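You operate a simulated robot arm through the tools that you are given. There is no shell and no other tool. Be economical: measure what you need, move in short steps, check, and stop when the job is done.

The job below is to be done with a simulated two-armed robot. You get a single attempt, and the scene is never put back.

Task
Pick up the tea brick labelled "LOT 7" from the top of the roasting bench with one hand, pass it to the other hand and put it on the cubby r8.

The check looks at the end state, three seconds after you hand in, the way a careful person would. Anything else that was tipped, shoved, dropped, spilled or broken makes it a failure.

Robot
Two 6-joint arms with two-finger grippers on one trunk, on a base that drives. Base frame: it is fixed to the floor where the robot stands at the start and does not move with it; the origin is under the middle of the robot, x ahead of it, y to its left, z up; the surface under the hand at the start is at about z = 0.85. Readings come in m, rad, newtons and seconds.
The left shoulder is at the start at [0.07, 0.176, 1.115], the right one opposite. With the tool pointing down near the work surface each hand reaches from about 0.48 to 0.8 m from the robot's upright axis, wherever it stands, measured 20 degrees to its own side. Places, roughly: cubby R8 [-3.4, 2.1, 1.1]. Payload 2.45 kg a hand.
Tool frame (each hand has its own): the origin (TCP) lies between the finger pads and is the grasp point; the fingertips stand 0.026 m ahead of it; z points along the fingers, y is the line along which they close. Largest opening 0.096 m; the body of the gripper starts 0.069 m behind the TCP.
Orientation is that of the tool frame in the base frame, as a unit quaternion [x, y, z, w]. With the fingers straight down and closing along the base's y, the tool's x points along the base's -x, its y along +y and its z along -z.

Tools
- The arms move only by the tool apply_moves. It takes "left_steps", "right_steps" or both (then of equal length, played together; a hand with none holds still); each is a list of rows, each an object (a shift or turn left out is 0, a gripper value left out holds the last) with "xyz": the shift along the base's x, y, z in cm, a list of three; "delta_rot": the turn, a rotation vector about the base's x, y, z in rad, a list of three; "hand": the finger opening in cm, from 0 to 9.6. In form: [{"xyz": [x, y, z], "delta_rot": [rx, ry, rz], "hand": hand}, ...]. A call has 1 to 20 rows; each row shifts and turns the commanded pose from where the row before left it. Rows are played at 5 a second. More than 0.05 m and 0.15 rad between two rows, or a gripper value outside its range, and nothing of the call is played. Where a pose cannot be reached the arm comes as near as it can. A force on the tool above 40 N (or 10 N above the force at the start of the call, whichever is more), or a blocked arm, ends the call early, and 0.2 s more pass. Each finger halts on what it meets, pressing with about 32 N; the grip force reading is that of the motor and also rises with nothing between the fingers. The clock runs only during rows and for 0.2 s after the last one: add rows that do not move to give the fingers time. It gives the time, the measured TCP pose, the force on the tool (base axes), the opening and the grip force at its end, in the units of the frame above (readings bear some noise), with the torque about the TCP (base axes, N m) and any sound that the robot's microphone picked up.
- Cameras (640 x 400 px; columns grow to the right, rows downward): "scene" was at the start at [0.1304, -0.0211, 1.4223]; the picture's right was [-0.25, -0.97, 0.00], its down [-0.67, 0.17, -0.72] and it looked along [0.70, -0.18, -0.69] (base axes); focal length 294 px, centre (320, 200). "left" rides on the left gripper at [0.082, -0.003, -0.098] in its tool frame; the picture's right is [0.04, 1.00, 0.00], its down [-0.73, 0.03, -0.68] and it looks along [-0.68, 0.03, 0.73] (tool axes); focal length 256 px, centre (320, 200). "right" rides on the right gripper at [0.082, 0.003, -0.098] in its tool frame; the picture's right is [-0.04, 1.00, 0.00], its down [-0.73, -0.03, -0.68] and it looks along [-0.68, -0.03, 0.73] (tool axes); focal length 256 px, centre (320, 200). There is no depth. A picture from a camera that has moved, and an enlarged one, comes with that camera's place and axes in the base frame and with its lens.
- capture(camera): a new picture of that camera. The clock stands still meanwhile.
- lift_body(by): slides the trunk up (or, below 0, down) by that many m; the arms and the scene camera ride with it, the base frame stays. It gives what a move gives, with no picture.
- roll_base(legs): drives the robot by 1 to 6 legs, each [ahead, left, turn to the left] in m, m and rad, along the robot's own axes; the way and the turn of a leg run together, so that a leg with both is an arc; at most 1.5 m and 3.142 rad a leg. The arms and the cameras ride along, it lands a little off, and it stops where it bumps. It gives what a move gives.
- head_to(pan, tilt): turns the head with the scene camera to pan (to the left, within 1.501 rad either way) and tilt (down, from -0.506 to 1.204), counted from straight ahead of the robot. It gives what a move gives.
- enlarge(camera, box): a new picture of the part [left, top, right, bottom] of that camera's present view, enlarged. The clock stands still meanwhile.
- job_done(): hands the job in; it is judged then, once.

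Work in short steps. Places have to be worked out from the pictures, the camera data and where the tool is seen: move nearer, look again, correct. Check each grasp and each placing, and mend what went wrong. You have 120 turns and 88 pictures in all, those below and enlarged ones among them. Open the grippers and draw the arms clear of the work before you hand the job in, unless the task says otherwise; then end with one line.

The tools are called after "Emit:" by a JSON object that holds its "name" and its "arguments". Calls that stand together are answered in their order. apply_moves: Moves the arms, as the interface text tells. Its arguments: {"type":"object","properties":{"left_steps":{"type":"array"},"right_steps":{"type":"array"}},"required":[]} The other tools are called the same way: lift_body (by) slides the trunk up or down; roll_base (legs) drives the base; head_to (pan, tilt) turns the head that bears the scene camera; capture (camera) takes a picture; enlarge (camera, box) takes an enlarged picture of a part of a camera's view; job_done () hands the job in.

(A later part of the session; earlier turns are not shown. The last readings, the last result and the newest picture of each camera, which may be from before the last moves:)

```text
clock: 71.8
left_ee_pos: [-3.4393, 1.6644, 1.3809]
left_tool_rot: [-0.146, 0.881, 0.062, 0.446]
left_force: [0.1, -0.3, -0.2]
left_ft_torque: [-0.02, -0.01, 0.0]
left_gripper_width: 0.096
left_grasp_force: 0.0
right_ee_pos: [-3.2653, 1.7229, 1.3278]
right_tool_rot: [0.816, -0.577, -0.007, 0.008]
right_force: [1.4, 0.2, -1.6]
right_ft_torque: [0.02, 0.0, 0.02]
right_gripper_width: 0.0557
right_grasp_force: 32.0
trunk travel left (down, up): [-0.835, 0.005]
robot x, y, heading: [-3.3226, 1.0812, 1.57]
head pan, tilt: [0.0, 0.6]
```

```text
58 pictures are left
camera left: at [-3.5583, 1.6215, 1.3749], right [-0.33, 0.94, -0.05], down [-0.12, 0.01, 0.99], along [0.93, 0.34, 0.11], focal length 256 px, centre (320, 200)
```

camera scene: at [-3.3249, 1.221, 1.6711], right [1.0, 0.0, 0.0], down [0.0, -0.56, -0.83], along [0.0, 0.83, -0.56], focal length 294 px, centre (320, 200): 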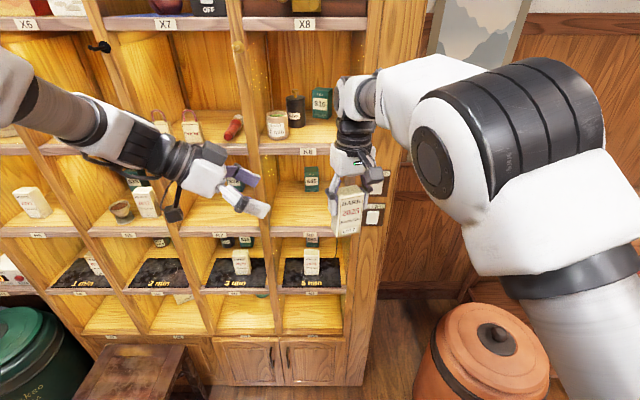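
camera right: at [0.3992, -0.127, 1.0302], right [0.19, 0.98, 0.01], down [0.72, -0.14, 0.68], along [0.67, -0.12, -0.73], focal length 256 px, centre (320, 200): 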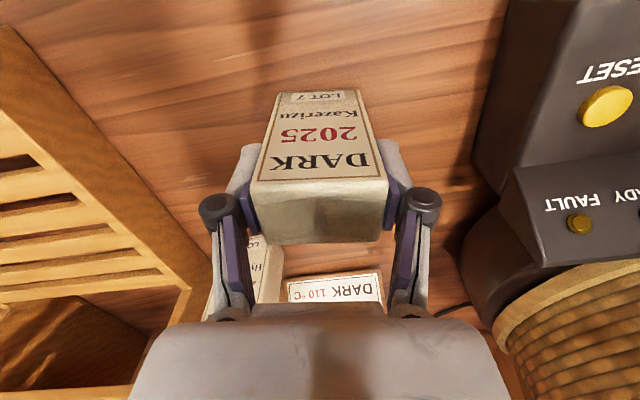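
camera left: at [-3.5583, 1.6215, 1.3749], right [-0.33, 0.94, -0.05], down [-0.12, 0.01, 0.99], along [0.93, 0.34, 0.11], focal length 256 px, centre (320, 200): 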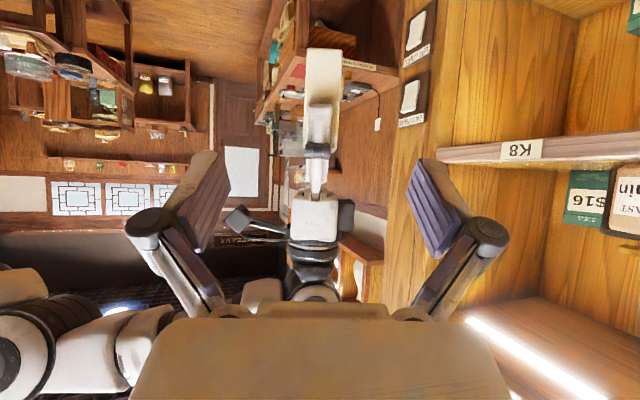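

The brick is nearly centred ahead of the left fingers. I correct the tilt and yaw of the left hand and move to 0.10 m short of the grasp.

Emit:
{"name": "apply_moves", "arguments": {"left_steps": [{"xyz": [2.0, 0.6, -1.0], "delta_rot": [0.022, -0.072, 0.018]}, {"xyz": [2.0, 0.6, -1.0], "delta_rot": [0.022, -0.072, 0.018]}, {"xyz": [2.1, 0.7, -1.1]}, {"xyz": [2.2, 0.7, -1.2]}, {}]}}

Emit:
{"name": "capture", "arguments": {"camera": "left"}}

Emit:
{"name": "enlarge", "arguments": {"camera": "scene", "box": [180, 80, 440, 260]}}

```text
clock: 73.0
left_ee_pos: [-3.3555, 1.6918, 1.3373]
left_tool_rot: [-0.157, 0.842, 0.08, 0.51]
left_force: [-0.2, 0.4, 0.7]
left_ft_torque: [0.02, 0.02, 0.02]
left_gripper_width: 0.0959
left_grasp_force: 0.0
right_ee_pos: [-3.266, 1.7219, 1.326]
right_tool_rot: [0.816, -0.578, -0.007, 0.008]
right_force: [0.2, 0.2, -1.4]
right_ft_torque: [0.0, -0.04, 0.0]
right_gripper_width: 0.0555
right_grasp_force: 32.0
trunk travel left (down, up): [-0.835, 0.005]
robot x, y, heading: [-3.3287, 1.0837, 1.567]
head pan, tilt: [0.0, 0.6]
```

```text
57 pictures are left
camera left: at [-3.4715, 1.6442, 1.3113], right [-0.36, 0.93, -0.06], down [-0.26, -0.04, 0.96], along [0.9, 0.36, 0.26], focal length 256 px, centre (320, 200)
```

left: 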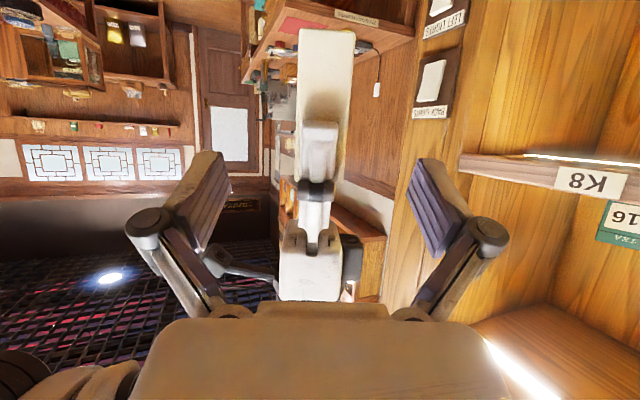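

```text
2.22 times, centred on (310, 170) of scene
camera zoom: at [-3.3259, 1.2217, 1.671], right [1.0, 0.0, 0.0], down [0.0, -0.57, -0.82], along [0.0, 0.82, -0.57], focal length 652 px, centre (342, 267)
```

zoom: 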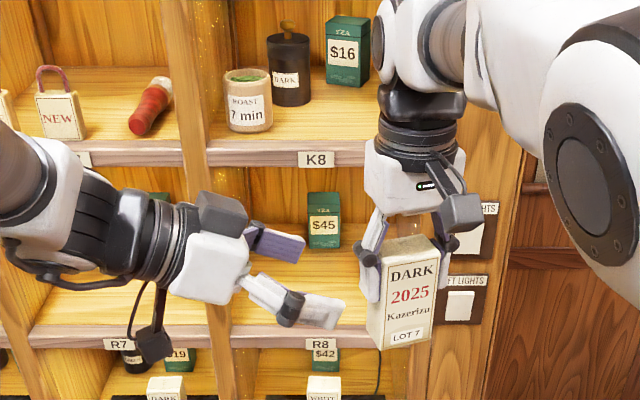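

Aligned within about 2 mm. I advance the remaining 0.10 m along the approach direction.

Emit:
{"name": "apply_moves", "arguments": {"left_steps": [{"xyz": [2.0, 0.7, -1.2]}, {"xyz": [2.0, 0.7, -1.2]}, {"xyz": [2.0, 0.7, -1.2]}, {"xyz": [2.2, 0.8, -1.2]}, {}]}}

Emit:
{"name": "capture", "arguments": {"camera": "left"}}

Emit:
{"name": "enlarge", "arguments": {"camera": "scene", "box": [220, 100, 430, 260]}}

```text
clock: 74.2
left_ee_pos: [-3.2722, 1.72, 1.2897]
left_tool_rot: [-0.157, 0.842, 0.079, 0.51]
left_force: [0.0, -0.7, -0.8]
left_ft_torque: [0.01, -0.01, 0.0]
left_gripper_width: 0.0961
left_grasp_force: 0.1
right_ee_pos: [-3.2656, 1.7217, 1.3261]
right_tool_rot: [0.816, -0.578, -0.006, 0.008]
right_force: [-0.1, -0.2, -1.0]
right_ft_torque: [-0.05, 0.01, -0.03]
right_gripper_width: 0.0557
right_grasp_force: 32.1
trunk travel left (down, up): [-0.835, 0.005]
robot x, y, heading: [-3.3228, 1.0842, 1.566]
head pan, tilt: [0.0, 0.6]
```

```text
55 pictures are left
camera left: at [-3.389, 1.6734, 1.2638], right [-0.36, 0.93, -0.06], down [-0.26, -0.04, 0.96], along [0.9, 0.36, 0.26], focal length 256 px, centre (320, 200)
```

left: 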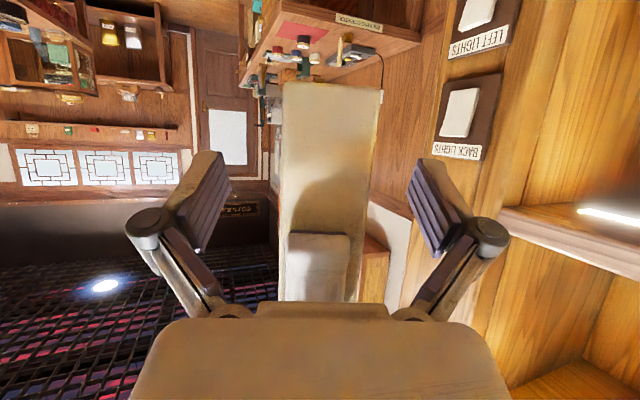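

```text
2.50 times, centred on (325, 180) of scene
camera zoom: at [-3.3254, 1.2218, 1.671], right [1.0, 0.0, 0.0], down [0.0, -0.57, -0.82], along [0.0, 0.82, -0.57], focal length 734 px, centre (308, 250)
```

zoom: 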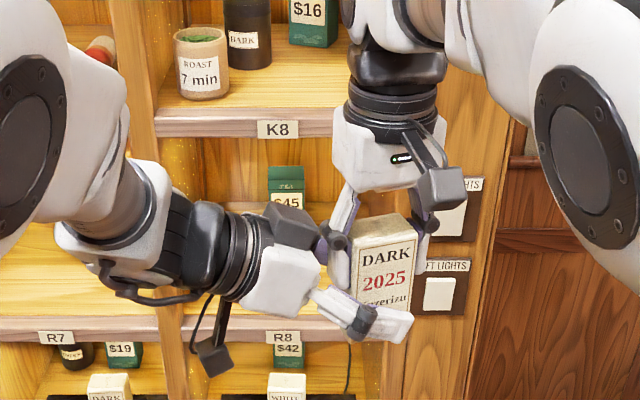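

The brick sits between the left fingers, about 3 mm off centre. I nudge and close the left hand.

Emit:
{"name": "apply_moves", "arguments": {"left_steps": [{"xyz": [-0.1, 0.25, 0]}, {"hand": 6}, {"hand": 4}, {"hand": 2.8}, {"hand": 2.8}, {}]}}

Emit:
{"name": "capture", "arguments": {"camera": "left"}}

```text
clock: 75.6
left_ee_pos: [-3.2745, 1.7223, 1.2905]
left_tool_rot: [-0.156, 0.842, 0.08, 0.51]
left_force: [1.3, -21.4, 6.9]
left_ft_torque: [0.43, 0.21, -0.63]
left_gripper_width: 0.0377
left_grasp_force: 31.6
right_ee_pos: [-3.2656, 1.7227, 1.3274]
right_tool_rot: [0.816, -0.578, -0.007, 0.008]
right_force: [-0.6, 21.9, -9.6]
right_ft_torque: [0.44, -0.13, 0.47]
right_gripper_width: 0.0553
right_grasp_force: 32.0
trunk travel left (down, up): [-0.835, 0.005]
robot x, y, heading: [-3.3272, 1.0843, 1.569]
head pan, tilt: [0.0, 0.6]
```

```text
53 pictures are left
camera left: at [-3.3902, 1.6755, 1.2642], right [-0.36, 0.93, -0.06], down [-0.26, -0.04, 0.96], along [0.9, 0.36, 0.26], focal length 256 px, centre (320, 200)
```

left: 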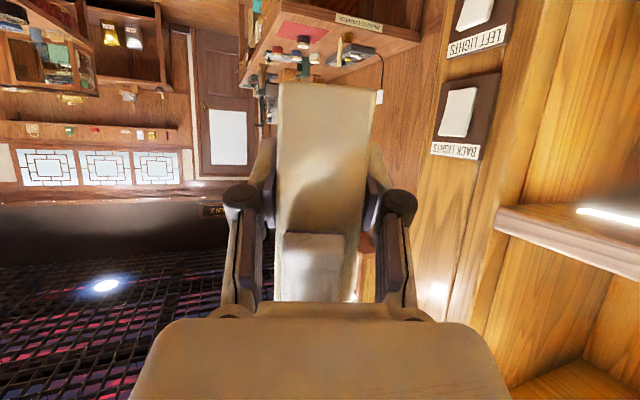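

Gripped at 0.0377 wide, with a sideways strain of about 21 N between the arms. I relieve it by shifting the left hand slightly toward -y.

Emit:
{"name": "apply_moves", "arguments": {"left_steps": [{"xyz": [0.03, -0.1, 0.0]}, {}, {}]}}

```text
clock: 76.4
left_ee_pos: [-3.2737, 1.7211, 1.2897]
left_tool_rot: [-0.157, 0.843, 0.079, 0.509]
left_force: [3.5, -10.6, 0.4]
left_ft_torque: [0.51, 0.12, -0.54]
left_gripper_width: 0.0377
left_grasp_force: 31.3
right_ee_pos: [-3.2676, 1.722, 1.3267]
right_tool_rot: [0.816, -0.578, -0.007, 0.009]
right_force: [-3.0, 11.1, -2.1]
right_ft_torque: [-0.1, -0.06, 0.47]
right_gripper_width: 0.0555
right_grasp_force: 32.2
trunk travel left (down, up): [-0.835, 0.005]
robot x, y, heading: [-3.3271, 1.0846, 1.571]
head pan, tilt: [0.0, 0.6]
```

One more millimetre, then I open the right hand.

Emit:
{"name": "apply_moves", "arguments": {"left_steps": [{"xyz": [0.03, -0.09, 0.0]}, {}, {}, {}, {}, {}], "right_steps": [{}, {}, {"hand": 6.5}, {"hand": 8.5}, {"hand": 9.2}, {}]}}

Emit:
{"name": "capture", "arguments": {"camera": "right"}}

```text
clock: 77.8
left_ee_pos: [-3.2744, 1.7206, 1.2903]
left_tool_rot: [-0.156, 0.842, 0.079, 0.51]
left_force: [-8.7, -1.8, 3.0]
left_ft_torque: [-0.01, -0.36, -0.1]
left_gripper_width: 0.0374
left_grasp_force: 32.0
right_ee_pos: [-3.2645, 1.7226, 1.3269]
right_tool_rot: [0.816, -0.578, -0.006, 0.009]
right_force: [8.3, 1.9, -4.4]
right_ft_torque: [0.07, 0.04, 0.1]
right_gripper_width: 0.0836
right_grasp_force: 0.1
trunk travel left (down, up): [-0.835, 0.005]
robot x, y, heading: [-3.3256, 1.0793, 1.573]
head pan, tilt: [0.0, 0.6]
```

```text
52 pictures are left
camera right: at [-3.2405, 1.6447, 1.4258], right [-0.96, -0.29, 0.02], down [-0.2, 0.71, 0.68], along [-0.21, 0.64, -0.73], focal length 256 px, centre (320, 200)
```

right: 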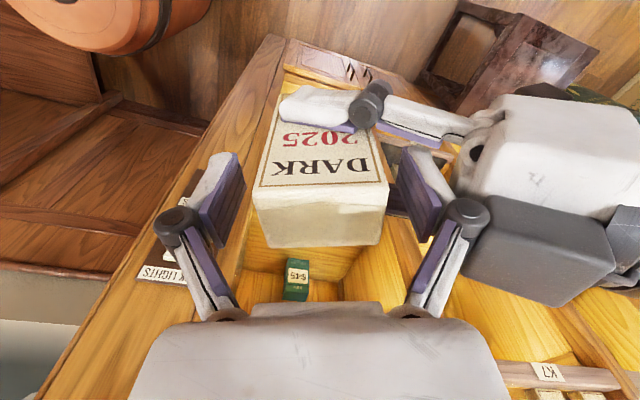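

The right hand's near finger touches the left palm (8 N). I narrow it to 7.2 cm and lift straight up.

Emit:
{"name": "apply_moves", "arguments": {"right_steps": [{"hand": 7.2}, {"hand": 7.2}, {}]}}

```text
clock: 78.6
left_ee_pos: [-3.2742, 1.7212, 1.2905]
left_tool_rot: [-0.157, 0.842, 0.079, 0.51]
left_force: [-0.2, 0.8, 0.0]
left_ft_torque: [0.02, 0.0, 0.0]
left_gripper_width: 0.0373
left_grasp_force: 32.1
right_ee_pos: [-3.266, 1.7218, 1.3265]
right_tool_rot: [0.815, -0.579, -0.006, 0.008]
right_force: [-0.4, -0.1, -0.3]
right_ft_torque: [-0.01, -0.04, -0.02]
right_gripper_width: 0.0719
right_grasp_force: 0.2
trunk travel left (down, up): [-0.835, 0.005]
robot x, y, heading: [-3.3252, 1.0848, 1.574]
head pan, tilt: [0.0, 0.6]
```

All contacts are clear. I lift the right hand up and then away to the right.

Emit:
{"name": "apply_moves", "arguments": {"right_steps": [{"xyz": [0, 0, 1.5]}, {"xyz": [0, 0, 3]}, {"xyz": [0, 0, 4]}, {"xyz": [2, -1, 4]}, {"xyz": [4, -1, 0]}, {"xyz": [4, -1, 0]}, {"xyz": [4, -1, 0]}, {"xyz": [4, -1, 0]}, {}]}}

Emit:
{"name": "capture", "arguments": {"camera": "scene"}}

Emit:
{"name": "capture", "arguments": {"camera": "left"}}

```text
clock: 80.6
left_ee_pos: [-3.2744, 1.7216, 1.2892]
left_tool_rot: [-0.156, 0.842, 0.078, 0.51]
left_force: [-0.4, 0.3, -0.3]
left_ft_torque: [-0.01, -0.02, -0.02]
left_gripper_width: 0.0375
left_grasp_force: 31.8
right_ee_pos: [-3.0937, 1.6698, 1.45]
right_tool_rot: [0.82, -0.572, -0.001, 0.003]
right_force: [-0.9, 0.3, 0.0]
right_ft_torque: [0.0, 0.0, -0.02]
right_gripper_width: 0.0719
right_grasp_force: 0.2
trunk travel left (down, up): [-0.835, 0.005]
robot x, y, heading: [-3.3247, 1.0831, 1.568]
head pan, tilt: [0.0, 0.6]
```

```text
51 pictures are left
camera scene: at [-3.3258, 1.222, 1.671], right [1.0, 0.0, 0.0], down [0.0, -0.57, -0.82], along [0.0, 0.82, -0.57], focal length 294 px, centre (320, 200)
```

scene: 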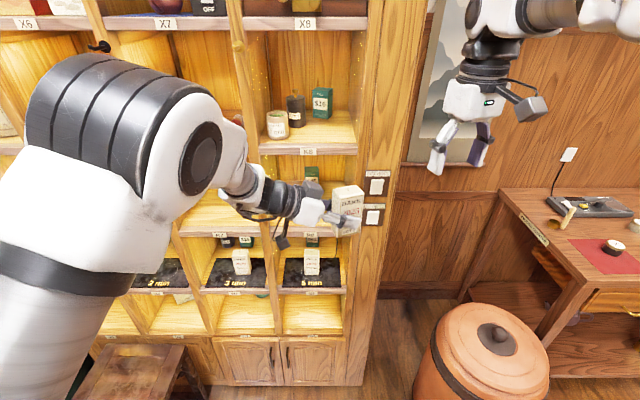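

```text
50 pictures are left
camera left: at [-3.3902, 1.6741, 1.2641], right [-0.36, 0.93, -0.06], down [-0.26, -0.04, 0.96], along [0.9, 0.36, 0.26], focal length 256 px, centre (320, 200)
```

left: 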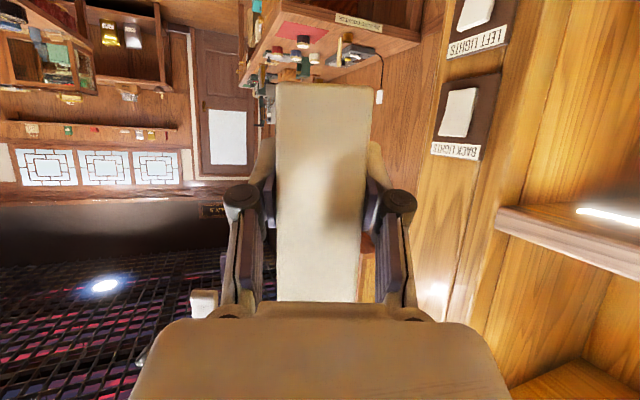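

The left hand holds the brick alone. Now I yaw it to face the shelf while moving to about (-3.36, 1.80).

Emit:
{"name": "apply_moves", "arguments": {"left_steps": [{"xyz": [-0.95, 0.9, 0], "delta_rot": [0, 0, 0.1368]}, {"xyz": [-0.95, 0.9, 0], "delta_rot": [0, 0, 0.1368]}, {"xyz": [-0.95, 0.9, 0], "delta_rot": [0, 0, 0.1368]}, {"xyz": [-0.95, 0.9, 0], "delta_rot": [0, 0, 0.1368]}, {"xyz": [-0.95, 0.9, 0], "delta_rot": [0, 0, 0.1368]}, {"xyz": [-0.95, 0.9, 0], "delta_rot": [0, 0, 0.1368]}, {"xyz": [-0.95, 0.9, 0], "delta_rot": [0, 0, 0.1368]}, {"xyz": [-0.95, 0.9, 0], "delta_rot": [0, 0, 0.1368]}, {"xyz": [-0.95, 0.9, 0], "delta_rot": [0, 0, 0.1368]}, {}]}}

Emit:
{"name": "capture", "arguments": {"camera": "scene"}}

Emit:
{"name": "capture", "arguments": {"camera": "left"}}

```text
clock: 83.0
left_ee_pos: [-3.4384, 1.8202, 1.3104]
left_tool_rot: [0.648, -0.599, -0.287, -0.373]
left_force: [0.4, 0.1, -0.9]
left_ft_torque: [-0.03, 0.01, -0.01]
left_gripper_width: 0.0369
left_grasp_force: 32.2
left hand out of reach, approached as far as the arm can: row 4, 5, 6, 7, 8, 9
right_ee_pos: [-3.0934, 1.6689, 1.4501]
right_tool_rot: [0.82, -0.573, -0.001, 0.002]
right_force: [0.3, 0.3, 0.1]
right_ft_torque: [-0.01, 0.0, 0.01]
right_gripper_width: 0.0719
right_grasp_force: 0.1
trunk travel left (down, up): [-0.835, 0.005]
robot x, y, heading: [-3.3287, 1.0847, 1.567]
head pan, tilt: [0.0, 0.6]
stopped in row 10 (left hand): the arm was blocked; the commanded pose is now the measured one
```

```text
49 pictures are left
camera scene: at [-3.3256, 1.2207, 1.6711], right [1.0, 0.0, 0.0], down [0.0, -0.56, -0.83], along [0.0, 0.83, -0.56], focal length 294 px, centre (320, 200)
```

scene: 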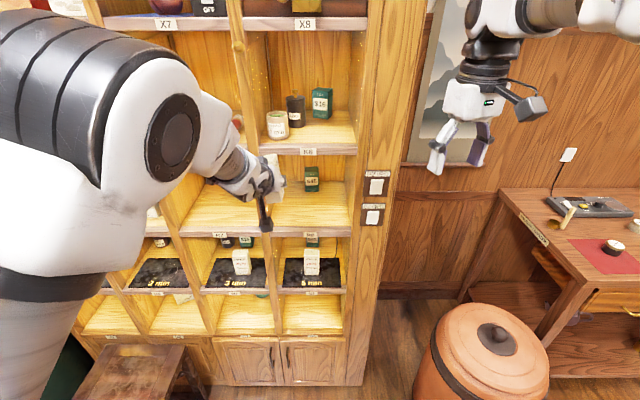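

```text
48 pictures are left
camera left: at [-3.4332, 1.6929, 1.2991], right [-0.98, -0.03, -0.17], down [-0.17, -0.15, 0.97], along [-0.05, 0.99, 0.14], focal length 256 px, centre (320, 200)
```

left: 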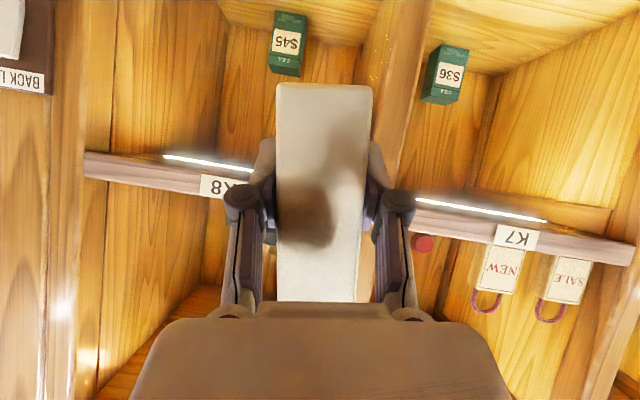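

The left arm hits a joint limit here, with about 0.17 rad of roll left over. Placing straight ahead of the left shoulder should be easier, so I lower the trunk to placing height and shift the base 0.18 m to the right.

Emit:
{"name": "lift_body", "arguments": {"by": -0.2}}

Emit:
{"name": "roll_base", "arguments": {"legs": [[0, -0.2, 0]]}}

Emit:
{"name": "apply_moves", "arguments": {"left_steps": [{"xyz": [-1, 0, 0], "delta_rot": [0, 0.05, 0.0]}, {"xyz": [-1, 0, 0], "delta_rot": [0, 0.06, 0.0]}, {"xyz": [-1, 0, 0], "delta_rot": [0, 0.06, 0.04]}, {"xyz": [-1, 0, 0], "delta_rot": [0, 0.0, 0.05]}, {}]}}

Emit:
{"name": "capture", "arguments": {"camera": "left"}}

Emit:
{"name": "capture", "arguments": {"camera": "scene"}}

```text
clock: 85.2
left_ee_pos: [-3.4374, 1.8208, 1.1093]
left_tool_rot: [0.648, -0.599, -0.287, -0.372]
left_force: [0.6, -0.7, -1.5]
left_ft_torque: [0.0, -0.03, 0.0]
left_gripper_width: 0.0372
left_grasp_force: 32.0
right_ee_pos: [-3.0923, 1.6699, 1.2513]
right_tool_rot: [0.82, -0.572, -0.001, 0.002]
right_force: [-0.6, -0.5, -0.3]
right_ft_torque: [-0.01, 0.02, 0.0]
right_gripper_width: 0.0721
right_grasp_force: 0.1
trunk travel left (down, up): [-0.635, 0.205]
robot x, y, heading: [-3.3292, 1.0833, 1.565]
head pan, tilt: [0.0, 0.6]
```

```text
clock: 86.8
left_ee_pos: [-3.2384, 1.8207, 1.1089]
left_tool_rot: [0.649, -0.599, -0.286, -0.371]
left_force: [-0.4, 0.0, -2.0]
left_ft_torque: [-0.02, 0.0, -0.03]
left_gripper_width: 0.0372
left_grasp_force: 32.2
right_ee_pos: [-2.8938, 1.6699, 1.2502]
right_tool_rot: [0.82, -0.572, 0.0, 0.003]
right_force: [-0.6, 0.2, -0.9]
right_ft_torque: [0.02, 0.03, 0.01]
right_gripper_width: 0.072
right_grasp_force: 0.1
trunk travel left (down, up): [-0.635, 0.205]
robot x, y, heading: [-3.1248, 1.0836, 1.567]
head pan, tilt: [0.0, 0.6]
```

```text
clock: 88.0
left_ee_pos: [-3.253, 1.818, 1.1252]
left_tool_rot: [0.636, -0.628, -0.301, -0.333]
left_force: [-0.8, -0.3, -1.3]
left_ft_torque: [0.02, 0.01, 0.03]
left_gripper_width: 0.0372
left_grasp_force: 31.6
left hand out of reach, approached as far as the arm can: row 1, 2, 3, 4
right_ee_pos: [-2.8936, 1.6695, 1.2499]
right_tool_rot: [0.82, -0.572, -0.001, 0.002]
right_force: [0.5, 0.0, 0.6]
right_ft_torque: [0.01, -0.01, 0.01]
right_gripper_width: 0.072
right_grasp_force: 0.1
trunk travel left (down, up): [-0.635, 0.205]
robot x, y, heading: [-3.1245, 1.0825, 1.568]
head pan, tilt: [0.0, 0.6]
```

```text
47 pictures are left
camera left: at [-3.2525, 1.6897, 1.1189], right [-1.0, -0.01, -0.08], down [-0.08, -0.11, 0.99], along [-0.02, 0.99, 0.11], focal length 256 px, centre (320, 200)
```

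left: 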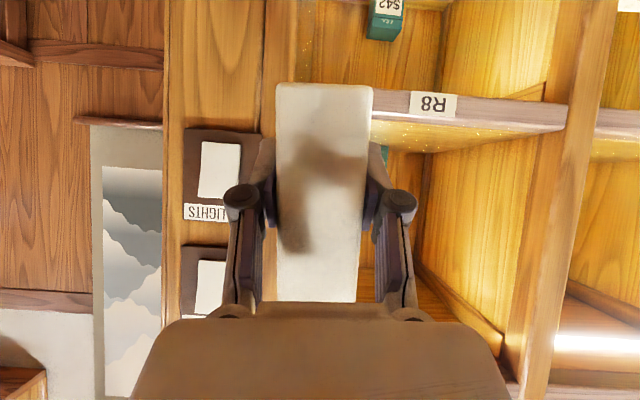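

```text
46 pictures are left
camera scene: at [-3.1244, 1.2211, 1.471], right [1.0, 0.0, 0.0], down [0.0, -0.57, -0.82], along [0.0, 0.82, -0.57], focal length 294 px, centre (320, 200)
```

scene: 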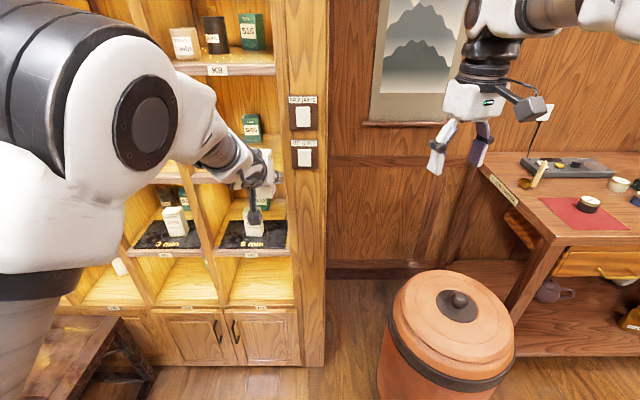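

The elbow is folded too high at this distance. I back the base 0.15 m and extend the arm, correcting the roll and moving toward x≈-3.34.

Emit:
{"name": "roll_base", "arguments": {"legs": [[-0.16, 0, 0]]}}

Emit:
{"name": "apply_moves", "arguments": {"left_steps": [{"xyz": [-0.5, 3, -0.5]}, {"xyz": [-0.5, 3, -0.5]}, {"xyz": [-0.5, 3, -0.5]}, {"xyz": [-1, 3, 0]}, {"xyz": [-1, 2, 0]}, {"xyz": [-1, 1, 0]}, {"xyz": [-1, 0, 0]}, {}]}}

Emit:
{"name": "capture", "arguments": {"camera": "left"}}

```text
clock: 89.4
left_ee_pos: [-3.2559, 1.6576, 1.1239]
left_tool_rot: [0.636, -0.628, -0.301, -0.332]
left_force: [0.0, -0.5, -1.1]
left_ft_torque: [0.03, -0.01, -0.01]
left_gripper_width: 0.0372
left_grasp_force: 32.0
right_ee_pos: [-2.894, 1.512, 1.2484]
right_tool_rot: [0.821, -0.572, -0.002, 0.004]
right_force: [1.0, -0.3, 0.0]
right_ft_torque: [0.01, 0.04, -0.01]
right_gripper_width: 0.072
right_grasp_force: 0.1
trunk travel left (down, up): [-0.635, 0.205]
robot x, y, heading: [-3.1258, 0.9225, 1.567]
head pan, tilt: [0.0, 0.6]
```

```text
clock: 91.2
left_ee_pos: [-3.2962, 1.7793, 1.1152]
left_tool_rot: [0.636, -0.627, -0.301, -0.334]
left_force: [0.1, 0.3, -0.5]
left_ft_torque: [-0.02, 0.01, 0.0]
left_gripper_width: 0.0374
left_grasp_force: 32.3
left hand out of reach, approached as far as the arm can: row 2, 3
right_ee_pos: [-2.8937, 1.5097, 1.2505]
right_tool_rot: [0.821, -0.571, -0.001, 0.003]
right_force: [-0.5, -0.3, -0.5]
right_ft_torque: [0.02, -0.03, 0.01]
right_gripper_width: 0.0719
right_grasp_force: 0.0
trunk travel left (down, up): [-0.635, 0.205]
robot x, y, heading: [-3.1264, 0.9224, 1.574]
head pan, tilt: [0.0, 0.6]
```

```text
45 pictures are left
camera left: at [-3.295, 1.6496, 1.1086], right [-1.0, -0.01, -0.08], down [-0.08, -0.11, 0.99], along [-0.02, 0.99, 0.11], focal length 256 px, centre (320, 200)
```

left: 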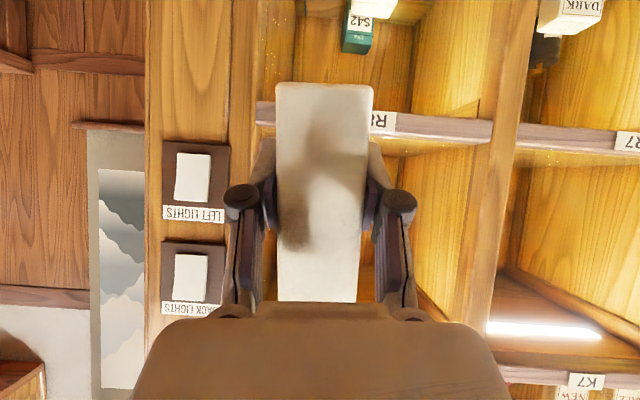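

The arm now follows. I correct roll (+0.08 about y) and pitch (+0.15 about x) to get the brick upright.

Emit:
{"name": "apply_moves", "arguments": {"left_steps": [{"xyz": [-1, 0, 0], "delta_rot": [0.05, 0.03, 0.01]}, {"xyz": [-1, 0, 0], "delta_rot": [0.05, 0.03, 0.01]}, {"xyz": [-1, 0, 0], "delta_rot": [0.05, 0.02, 0.01]}, {"xyz": [-1, 0, 0]}, {}]}}

Emit:
{"name": "capture", "arguments": {"camera": "scene"}}

```text
clock: 92.4
left_ee_pos: [-3.3267, 1.778, 1.113]
left_tool_rot: [0.625, -0.612, -0.352, -0.333]
left_force: [0.1, 0.7, -0.8]
left_ft_torque: [0.03, -0.04, 0.01]
left_gripper_width: 0.0373
left_grasp_force: 31.9
left hand out of reach, approached as far as the arm can: row 2, 3
right_ee_pos: [-2.892, 1.5098, 1.2493]
right_tool_rot: [0.821, -0.571, -0.001, 0.003]
right_force: [0.4, -0.4, 0.5]
right_ft_torque: [-0.01, 0.01, 0.0]
right_gripper_width: 0.072
right_grasp_force: 0.1
trunk travel left (down, up): [-0.635, 0.205]
robot x, y, heading: [-3.1256, 0.9209, 1.571]
head pan, tilt: [0.0, 0.6]
```

```text
44 pictures are left
camera scene: at [-3.1246, 1.0608, 1.471], right [1.0, 0.0, 0.0], down [0.0, -0.57, -0.82], along [0.0, 0.82, -0.57], focal length 294 px, centre (320, 200)
```

scene: 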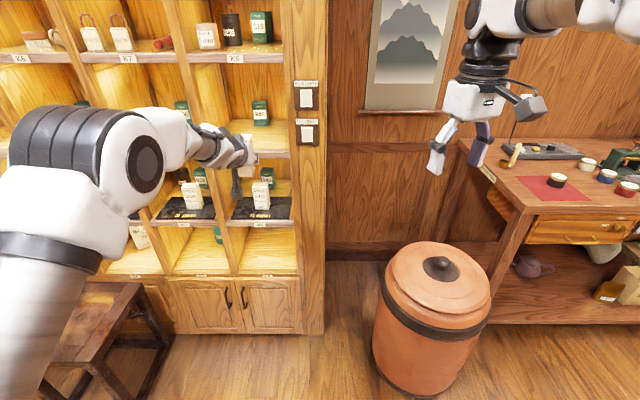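

The brick is now nearly upright. Re-triangulating the shelf gives a front edge at y≈1.94–1.95 and the R8 floor at z≈1.075, with the ceiling at about 1.33. I raise the trunk 0.1 and look again.

Emit:
{"name": "lift_body", "arguments": {"by": 0.11}}

Emit:
{"name": "capture", "arguments": {"camera": "left"}}

Emit:
{"name": "enlarge", "arguments": {"camera": "scene", "box": [120, 30, 340, 220]}}

```text
clock: 93.8
left_ee_pos: [-3.3273, 1.7781, 1.2234]
left_tool_rot: [0.624, -0.613, -0.351, -0.334]
left_force: [-0.3, 0.5, -0.6]
left_ft_torque: [-0.01, 0.05, -0.01]
left_gripper_width: 0.0376
left_grasp_force: 31.6
right_ee_pos: [-2.8944, 1.5098, 1.3599]
right_tool_rot: [0.821, -0.571, 0.0, 0.003]
right_force: [-0.1, -0.3, -0.1]
right_ft_torque: [-0.03, 0.0, 0.0]
right_gripper_width: 0.0723
right_grasp_force: 0.1
trunk travel left (down, up): [-0.745, 0.095]
robot x, y, heading: [-3.1247, 0.9202, 1.572]
head pan, tilt: [0.0, 0.6]
```

```text
43 pictures are left
camera left: at [-3.3207, 1.6514, 1.2072], right [-1.0, -0.05, -0.02], down [-0.01, -0.19, 0.98], along [-0.05, 0.98, 0.19], focal length 256 px, centre (320, 200)
```

left: 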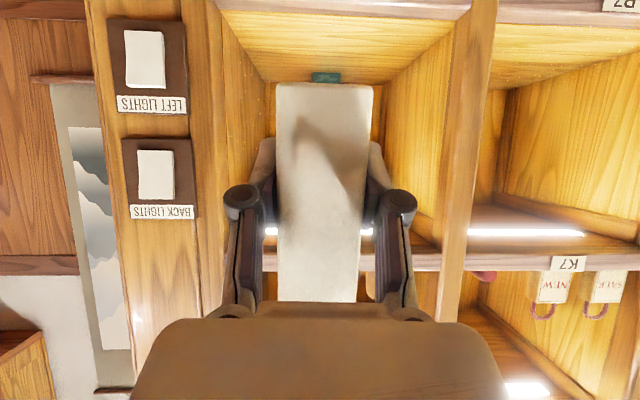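

```text
2.11 times, centred on (230, 125) of scene
camera zoom: at [-3.1251, 1.0612, 1.5809], right [1.0, 0.0, 0.0], down [0.0, -0.57, -0.82], along [0.0, 0.82, -0.57], focal length 618 px, centre (510, 358)
```

zoom: 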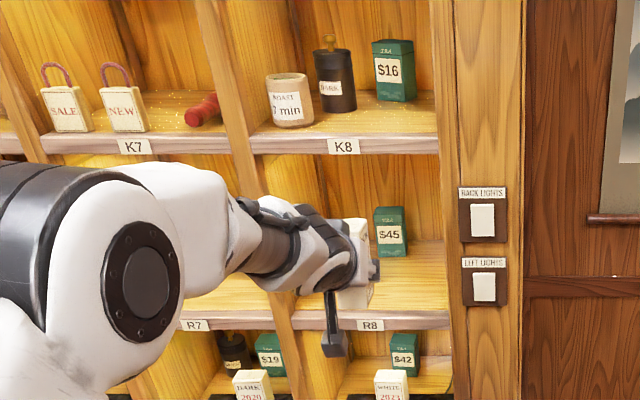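

Estimates are consistent: floor z≈1.065, front y≈1.95, opening x -3.485..-3.224, green box front at y≈2.17. I aim for TCP (-3.355, 2.03). I centre in x, trim the pitch, lower 0.045 and drive in 0.12 m.

Emit:
{"name": "apply_moves", "arguments": {"left_steps": [{"xyz": [-1, 0, 0], "delta_rot": [0.03, 0, 0]}, {"xyz": [-1, 0, 0], "delta_rot": [0.04, 0, 0]}, {"xyz": [-0.8, 0, 0]}, {}]}}

Emit:
{"name": "lift_body", "arguments": {"by": -0.045}}

Emit:
{"name": "roll_base", "arguments": {"legs": [[0.12, 0, 0]]}}

Emit:
{"name": "capture", "arguments": {"camera": "scene"}}

Emit:
{"name": "capture", "arguments": {"camera": "left"}}

```text
clock: 94.8
left_ee_pos: [-3.3404, 1.778, 1.2257]
left_tool_rot: [0.621, -0.602, -0.369, -0.34]
left_force: [-1.2, 0.2, -2.2]
left_ft_torque: [0.03, -0.02, 0.02]
left_gripper_width: 0.0371
left_grasp_force: 31.8
left hand out of reach, approached as far as the arm can: row 1, 2, 3
right_ee_pos: [-2.895, 1.5099, 1.3601]
right_tool_rot: [0.821, -0.571, -0.001, 0.003]
right_force: [0.7, -0.3, 0.8]
right_ft_torque: [-0.01, -0.01, 0.02]
right_gripper_width: 0.0717
right_grasp_force: 0.1
trunk travel left (down, up): [-0.745, 0.095]
robot x, y, heading: [-3.1248, 0.9255, 1.573]
head pan, tilt: [0.0, 0.6]
```

```text
clock: 95.7
left_ee_pos: [-3.3398, 1.7778, 1.1811]
left_tool_rot: [0.621, -0.602, -0.368, -0.34]
left_force: [-0.4, 0.0, -1.5]
left_ft_torque: [0.0, 0.01, 0.01]
left_gripper_width: 0.0371
left_grasp_force: 31.9
right_ee_pos: [-2.8952, 1.51, 1.3155]
right_tool_rot: [0.821, -0.571, -0.001, 0.003]
right_force: [-0.8, -0.7, 1.1]
right_ft_torque: [0.0, 0.01, 0.01]
right_gripper_width: 0.0721
right_grasp_force: 0.0
trunk travel left (down, up): [-0.7, 0.14]
robot x, y, heading: [-3.1253, 0.9254, 1.569]
head pan, tilt: [0.0, 0.6]
```

```text
clock: 96.9
left_ee_pos: [-3.3396, 1.8976, 1.1818]
left_tool_rot: [0.62, -0.603, -0.369, -0.341]
left_force: [0.8, 0.1, -0.9]
left_ft_torque: [0.01, 0.01, -0.01]
left_gripper_width: 0.0373
left_grasp_force: 32.4
right_ee_pos: [-2.8948, 1.6289, 1.315]
right_tool_rot: [0.821, -0.571, -0.001, 0.002]
right_force: [0.0, 0.1, -0.2]
right_ft_torque: [0.03, -0.04, 0.01]
right_gripper_width: 0.0718
right_grasp_force: 0.0
trunk travel left (down, up): [-0.7, 0.14]
robot x, y, heading: [-3.1246, 1.0426, 1.572]
head pan, tilt: [0.0, 0.6]
```

```text
41 pictures are left
camera scene: at [-3.125, 1.1785, 1.5362], right [1.0, 0.0, 0.0], down [0.0, -0.56, -0.83], along [0.0, 0.83, -0.56], focal length 294 px, centre (320, 200)
```

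scene: 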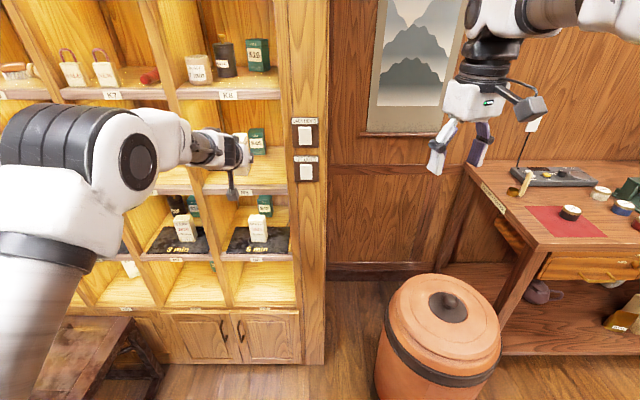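

```text
40 pictures are left
camera left: at [-3.3318, 1.7709, 1.1595], right [-1.0, -0.06, -0.01], down [0.0, -0.23, 0.97], along [-0.06, 0.97, 0.23], focal length 256 px, centre (320, 200)
```

left: 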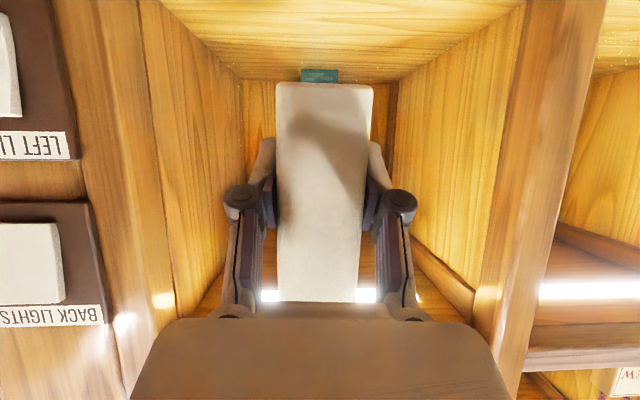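

Centred in the opening (x≈-3.34) and upright within about 0.03 rad. I drive in another 0.13 m.

Emit:
{"name": "roll_base", "arguments": {"legs": [[0.13, 0, 0]]}}

Emit:
{"name": "head_to", "arguments": {"pan": 0.3, "tilt": 0.45}}

Emit:
{"name": "capture", "arguments": {"camera": "left"}}

Emit:
{"name": "enlarge", "arguments": {"camera": "scene", "box": [200, 90, 440, 300]}}

```text
clock: 98.2
left_ee_pos: [-3.3397, 2.027, 1.1823]
left_tool_rot: [0.621, -0.602, -0.369, -0.34]
left_force: [-0.6, 0.2, -1.0]
left_ft_torque: [-0.03, 0.01, 0.01]
left_gripper_width: 0.0374
left_grasp_force: 31.7
right_ee_pos: [-2.8936, 1.7592, 1.3158]
right_tool_rot: [0.821, -0.571, -0.001, 0.002]
right_force: [0.1, -0.8, -0.5]
right_ft_torque: [-0.01, 0.0, -0.01]
right_gripper_width: 0.0721
right_grasp_force: 0.1
trunk travel left (down, up): [-0.7, 0.14]
robot x, y, heading: [-3.128, 1.174, 1.57]
head pan, tilt: [0.0, 0.6]
```

```text
clock: 99.0
left_ee_pos: [-3.3391, 2.0292, 1.1807]
left_tool_rot: [0.62, -0.603, -0.368, -0.341]
left_force: [-1.6, 0.4, -2.1]
left_ft_torque: [0.01, 0.0, 0.0]
left_gripper_width: 0.0374
left_grasp_force: 32.4
right_ee_pos: [-2.8947, 1.7607, 1.3145]
right_tool_rot: [0.821, -0.571, 0.0, 0.002]
right_force: [-0.4, 0.1, 0.1]
right_ft_torque: [0.01, -0.01, 0.01]
right_gripper_width: 0.072
right_grasp_force: 0.1
trunk travel left (down, up): [-0.7, 0.14]
robot x, y, heading: [-3.1245, 1.1715, 1.575]
head pan, tilt: [0.3, 0.45]
```

```text
39 pictures are left
camera left: at [-3.3321, 1.903, 1.1581], right [-1.0, -0.06, -0.01], down [0.0, -0.23, 0.97], along [-0.06, 0.97, 0.22], focal length 256 px, centre (320, 200)
```

left: 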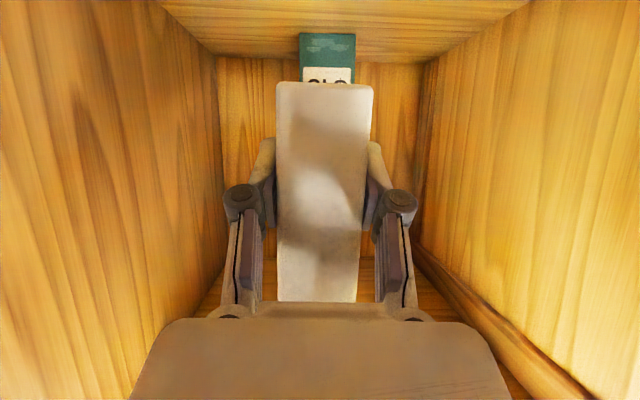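

```text
1.90 times, centred on (320, 195) of scene
camera zoom: at [-3.1522, 1.3109, 1.5494], right [0.96, 0.3, 0.0], down [0.13, -0.42, -0.9], along [-0.27, 0.86, -0.44], focal length 559 px, centre (320, 210)
```

zoom: 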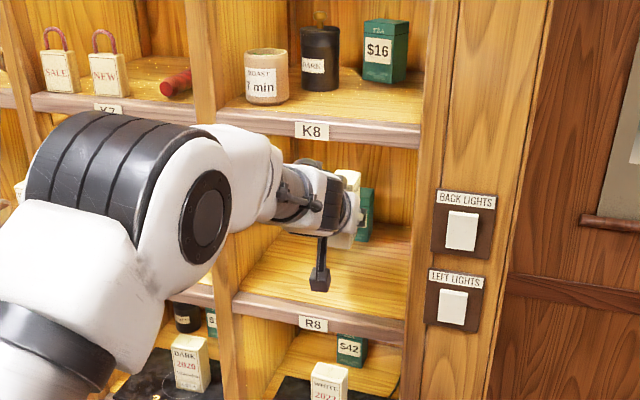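

Inside the cubby with the green box about 0.11 m behind. I lower by arm in small steps, first 5.5 cm.

Emit:
{"name": "apply_moves", "arguments": {"left_steps": [{"xyz": [0, 0, -1.5]}, {"xyz": [0, 0, -1.5]}, {"xyz": [0, 0, -1.5]}, {"xyz": [0, 0, -1]}, {}]}}

Emit:
{"name": "capture", "arguments": {"camera": "left"}}

Emit:
{"name": "enlarge", "arguments": {"camera": "scene", "box": [260, 130, 380, 240]}}

```text
clock: 100.2
left_ee_pos: [-3.3409, 2.0281, 1.1259]
left_tool_rot: [0.621, -0.602, -0.369, -0.341]
left_force: [-0.2, -0.7, -2.6]
left_ft_torque: [0.03, 0.0, -0.01]
left_gripper_width: 0.0372
left_grasp_force: 32.2
right_ee_pos: [-2.8939, 1.759, 1.3154]
right_tool_rot: [0.821, -0.571, -0.001, 0.002]
right_force: [0.3, -0.9, 0.3]
right_ft_torque: [-0.01, 0.0, -0.06]
right_gripper_width: 0.0723
right_grasp_force: 0.0
trunk travel left (down, up): [-0.7, 0.14]
robot x, y, heading: [-3.1268, 1.1683, 1.569]
head pan, tilt: [0.3, 0.45]
```

```text
37 pictures are left
camera left: at [-3.3316, 1.9021, 1.1033], right [-1.0, -0.06, -0.01], down [0.0, -0.23, 0.97], along [-0.06, 0.97, 0.23], focal length 256 px, centre (320, 200)
```

left: 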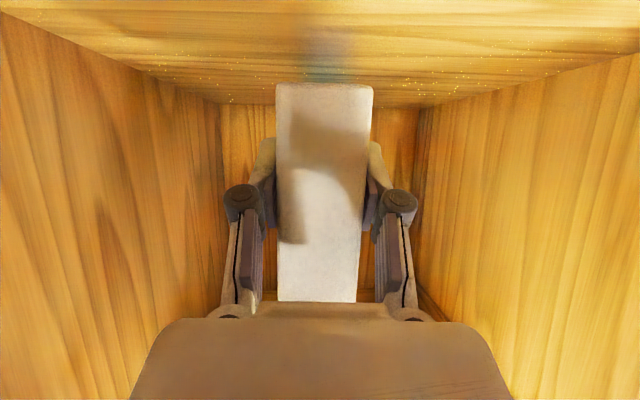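

```text
3.64 times, centred on (320, 185) of scene
camera zoom: at [-3.1522, 1.3096, 1.5496], right [0.96, 0.3, 0.0], down [0.13, -0.42, -0.9], along [-0.27, 0.86, -0.44], focal length 1067 px, centre (320, 254)
```

zoom: 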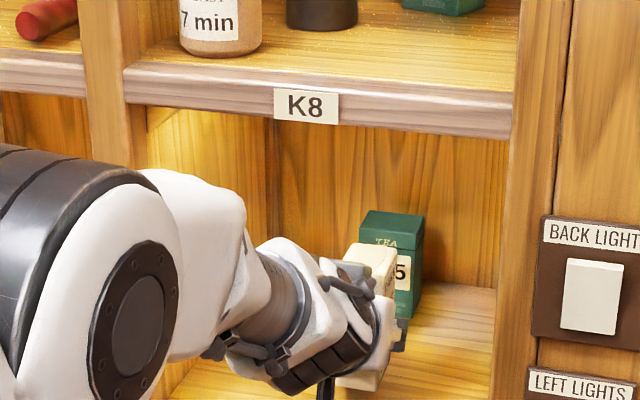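

The brick is still above the floor. I continue down in 3 mm steps and watch the force.

Emit:
{"name": "apply_moves", "arguments": {"left_steps": [{"xyz": [0, 0, -0.3]}, {"xyz": [0, 0, -0.3]}, {"xyz": [0, 0, -0.3]}, {}]}}

```text
clock: 101.2
left_ee_pos: [-3.3411, 2.0268, 1.1162]
left_tool_rot: [0.621, -0.602, -0.368, -0.34]
left_force: [-0.3, -0.1, -2.1]
left_ft_torque: [-0.01, 0.03, -0.02]
left_gripper_width: 0.0374
left_grasp_force: 32.1
right_ee_pos: [-2.8943, 1.7583, 1.3152]
right_tool_rot: [0.82, -0.572, -0.001, 0.003]
right_force: [-0.5, -0.3, 0.1]
right_ft_torque: [0.0, 0.0, -0.05]
right_gripper_width: 0.0717
right_grasp_force: 0.1
trunk travel left (down, up): [-0.7, 0.14]
robot x, y, heading: [-3.1266, 1.1728, 1.568]
head pan, tilt: [0.3, 0.45]
```

No contact yet, so I go down a further 6 mm.

Emit:
{"name": "apply_moves", "arguments": {"left_steps": [{"xyz": [0, 0, -0.2]}, {"xyz": [0, 0, -0.2]}, {"xyz": [0, 0, -0.2]}, {}]}}

Emit:
{"name": "capture", "arguments": {"camera": "left"}}

```text
clock: 102.2
left_ee_pos: [-3.3402, 2.0275, 1.109]
left_tool_rot: [0.621, -0.602, -0.369, -0.341]
left_force: [0.7, 0.5, -0.7]
left_ft_torque: [0.0, 0.01, 0.03]
left_gripper_width: 0.0373
left_grasp_force: 31.9
right_ee_pos: [-2.894, 1.761, 1.3156]
right_tool_rot: [0.821, -0.571, -0.001, 0.003]
right_force: [-0.5, -0.5, -0.8]
right_ft_torque: [0.0, -0.02, 0.0]
right_gripper_width: 0.072
right_grasp_force: 0.0
trunk travel left (down, up): [-0.7, 0.14]
robot x, y, heading: [-3.1265, 1.1726, 1.576]
head pan, tilt: [0.3, 0.45]
```

```text
35 pictures are left
camera left: at [-3.3319, 1.9021, 1.0884], right [-1.0, -0.06, -0.01], down [0.0, -0.23, 0.97], along [-0.06, 0.97, 0.23], focal length 256 px, centre (320, 200)
```

left: 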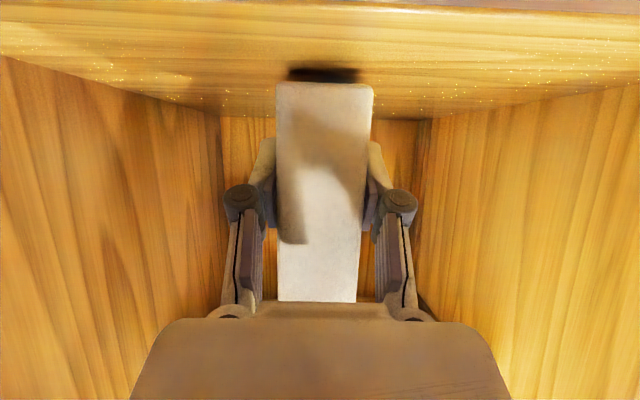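

A contact shadow now appears right under the brick. I continue in 1.5 mm steps.

Emit:
{"name": "apply_moves", "arguments": {"left_steps": [{"xyz": [0, 0, -0.15]}, {"xyz": [0, 0, -0.15]}, {"xyz": [0, 0, -0.1]}, {}]}}

```text
clock: 103.2
left_ee_pos: [-3.3406, 2.0282, 1.1085]
left_tool_rot: [0.62, -0.603, -0.369, -0.341]
left_force: [-0.2, -0.4, -1.4]
left_ft_torque: [-0.05, 0.0, 0.0]
left_gripper_width: 0.0375
left_grasp_force: 32.0
right_ee_pos: [-2.8938, 1.7599, 1.3161]
right_tool_rot: [0.82, -0.572, 0.0, 0.003]
right_force: [1.1, 0.1, -0.4]
right_ft_torque: [0.0, -0.02, -0.01]
right_gripper_width: 0.0721
right_grasp_force: 0.1
trunk travel left (down, up): [-0.7, 0.14]
robot x, y, heading: [-3.1269, 1.1715, 1.572]
head pan, tilt: [0.3, 0.45]
```

No force yet; I go down another 4 mm.

Emit:
{"name": "apply_moves", "arguments": {"left_steps": [{"xyz": [0, 0, -0.15]}, {"xyz": [0, 0, -0.15]}, {"xyz": [0, 0, -0.1]}, {}]}}

Emit:
{"name": "capture", "arguments": {"camera": "left"}}

```text
clock: 104.2
left_ee_pos: [-3.3403, 2.0278, 1.1067]
left_tool_rot: [0.62, -0.601, -0.371, -0.342]
left_force: [-1.6, 7.9, 15.4]
left_ft_torque: [0.93, -0.18, 0.18]
left_gripper_width: 0.0375
left_grasp_force: 31.6
right_ee_pos: [-2.8934, 1.7591, 1.3169]
right_tool_rot: [0.82, -0.572, -0.001, 0.002]
right_force: [-1.0, -0.8, -0.1]
right_ft_torque: [0.0, -0.01, -0.02]
right_gripper_width: 0.072
right_grasp_force: 0.1
trunk travel left (down, up): [-0.7, 0.14]
robot x, y, heading: [-3.1266, 1.1738, 1.573]
head pan, tilt: [0.3, 0.45]
```

```text
34 pictures are left
camera left: at [-3.332, 1.9018, 1.0837], right [-1.0, -0.06, -0.01], down [0.0, -0.23, 0.97], along [-0.06, 0.97, 0.23], focal length 256 px, centre (320, 200)
```

left: 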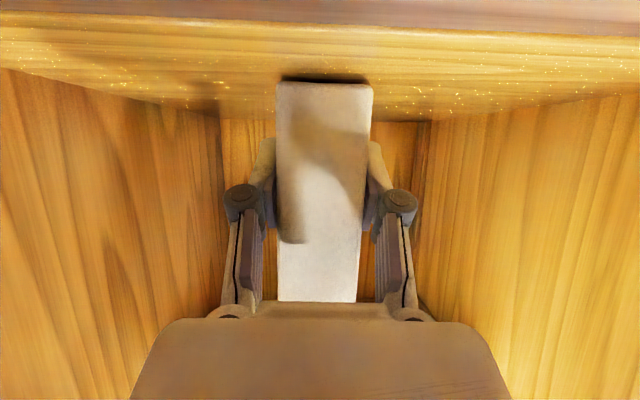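

Contact is made (15 N), far edge first. I trim the pitch by 0.03, ease up 0.5 mm, then open to 6.5 cm.

Emit:
{"name": "apply_moves", "arguments": {"left_steps": [{"xyz": [0, 0, 0.05], "delta_rot": [0.03, 0, 0]}, {}, {}]}}

Emit:
{"name": "apply_moves", "arguments": {"left_steps": [{"hand": 4.2}, {"hand": 5}, {"hand": 6.5}, {"hand": 6.5}, {}]}}

Emit:
{"name": "capture", "arguments": {"camera": "left"}}

Emit:
{"name": "enlarge", "arguments": {"camera": "scene", "box": [240, 130, 400, 270]}}

```text
clock: 105.0
left_ee_pos: [-3.3408, 2.0259, 1.105]
left_tool_rot: [0.615, -0.596, -0.379, -0.351]
left_force: [-3.2, 3.4, 14.5]
left_ft_torque: [0.67, -0.13, 0.15]
left_gripper_width: 0.0373
left_grasp_force: 31.4
right_ee_pos: [-2.8946, 1.7562, 1.3165]
right_tool_rot: [0.821, -0.571, -0.002, 0.002]
right_force: [-0.4, 0.3, -0.6]
right_ft_torque: [0.01, 0.02, 0.0]
right_gripper_width: 0.0718
right_grasp_force: 0.1
trunk travel left (down, up): [-0.7, 0.14]
robot x, y, heading: [-3.1243, 1.1716, 1.57]
head pan, tilt: [0.3, 0.45]
```

```text
clock: 106.2
left_ee_pos: [-3.3411, 2.0278, 1.1033]
left_tool_rot: [0.616, -0.597, -0.378, -0.349]
left_force: [-0.1, -0.4, -1.3]
left_ft_torque: [0.02, -0.02, -0.03]
left_gripper_width: 0.0648
left_grasp_force: 0.1
right_ee_pos: [-2.8931, 1.7586, 1.3154]
right_tool_rot: [0.821, -0.571, -0.002, 0.002]
right_force: [0.2, -0.2, 0.3]
right_ft_torque: [0.03, -0.03, -0.02]
right_gripper_width: 0.072
right_grasp_force: 0.1
trunk travel left (down, up): [-0.7, 0.14]
robot x, y, heading: [-3.1259, 1.1716, 1.572]
head pan, tilt: [0.3, 0.45]
```

```text
33 pictures are left
camera left: at [-3.3319, 1.9024, 1.078], right [-1.0, -0.06, -0.01], down [0.0, -0.26, 0.97], along [-0.06, 0.96, 0.26], focal length 256 px, centre (320, 200)
```

left: 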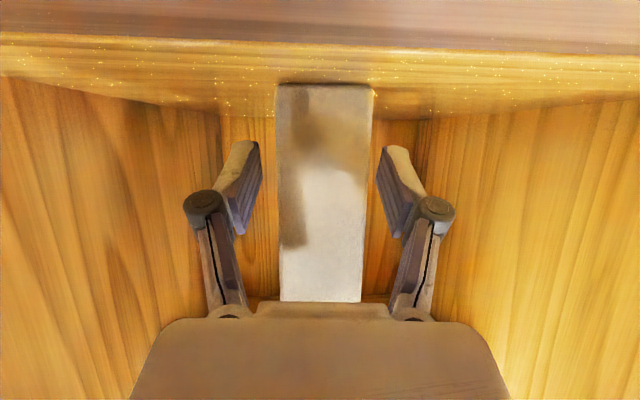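

```text
2.86 times, centred on (320, 200) of scene
camera zoom: at [-3.1522, 1.309, 1.5496], right [0.96, 0.3, 0.0], down [0.13, -0.42, -0.9], along [-0.27, 0.86, -0.44], focal length 838 px, centre (320, 200)
```

zoom: 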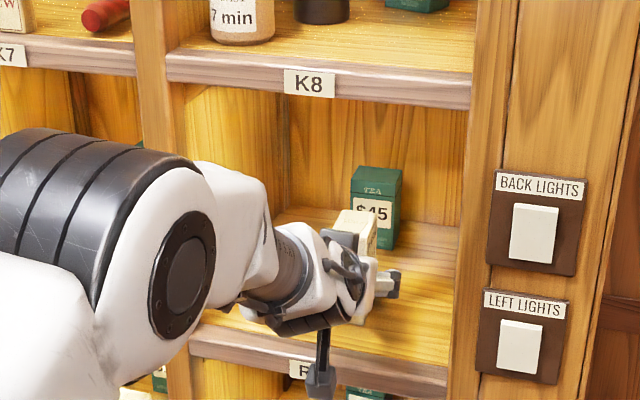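

The brick stands free with clearance on both sides. I back the base straight out 0.25 m and look.

Emit:
{"name": "roll_base", "arguments": {"legs": [[-0.25, 0, 0]]}}

Emit:
{"name": "capture", "arguments": {"camera": "left"}}

Emit:
{"name": "head_to", "arguments": {"pan": 0.2, "tilt": 0.5}}

Emit:
{"name": "capture", "arguments": {"camera": "scene"}}

```text
clock: 108.0
left_ee_pos: [-3.3413, 1.7775, 1.1017]
left_tool_rot: [0.616, -0.596, -0.378, -0.349]
left_force: [0.3, 0.5, -0.5]
left_ft_torque: [0.0, 0.03, 0.0]
left_gripper_width: 0.0651
left_grasp_force: 0.1
right_ee_pos: [-2.8945, 1.5094, 1.3142]
right_tool_rot: [0.821, -0.571, -0.001, 0.003]
right_force: [0.6, 0.4, -0.3]
right_ft_torque: [-0.03, 0.0, 0.0]
right_gripper_width: 0.072
right_grasp_force: 0.1
trunk travel left (down, up): [-0.7, 0.14]
robot x, y, heading: [-3.1245, 0.9181, 1.573]
head pan, tilt: [0.3, 0.45]
```

```text
31 pictures are left
camera left: at [-3.3323, 1.6523, 1.077], right [-1.0, -0.06, -0.01], down [0.0, -0.25, 0.97], along [-0.06, 0.97, 0.25], focal length 256 px, centre (320, 200)
```

left: 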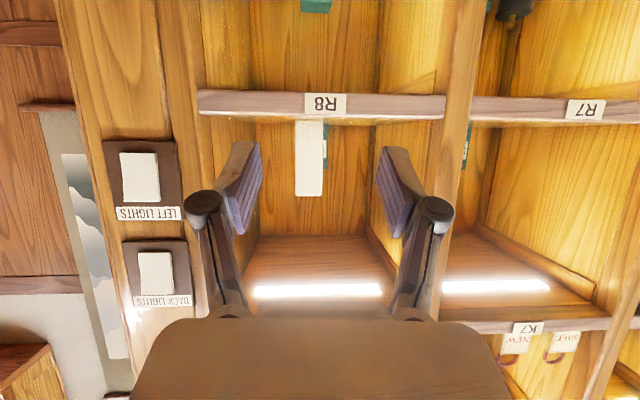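

```text
clock: 108.7
left_ee_pos: [-3.3409, 1.7767, 1.104]
left_tool_rot: [0.615, -0.597, -0.378, -0.35]
left_force: [0.6, -0.5, 0.2]
left_ft_torque: [0.0, -0.02, -0.05]
left_gripper_width: 0.065
left_grasp_force: 0.1
right_ee_pos: [-2.8946, 1.5084, 1.3155]
right_tool_rot: [0.821, -0.57, 0.0, 0.002]
right_force: [0.4, 0.1, -0.2]
right_ft_torque: [0.04, 0.02, 0.01]
right_gripper_width: 0.072
right_grasp_force: 0.1
trunk travel left (down, up): [-0.7, 0.14]
robot x, y, heading: [-3.124, 0.9157, 1.575]
head pan, tilt: [0.201, 0.499]
```

```text
30 pictures are left
camera scene: at [-3.1432, 1.059, 1.5452], right [0.98, 0.2, 0.0], down [0.1, -0.47, -0.88], along [-0.18, 0.86, -0.48], focal length 294 px, centre (320, 200)
```

scene: 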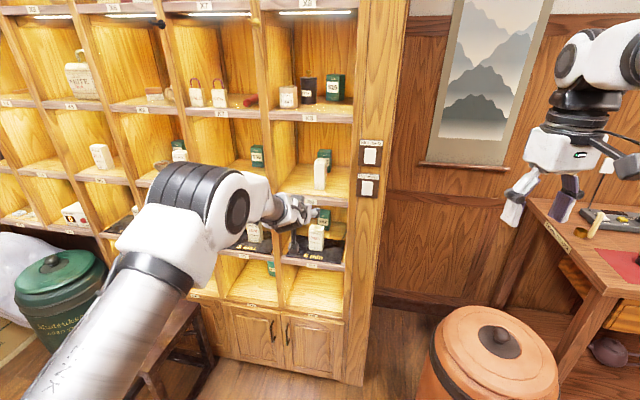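

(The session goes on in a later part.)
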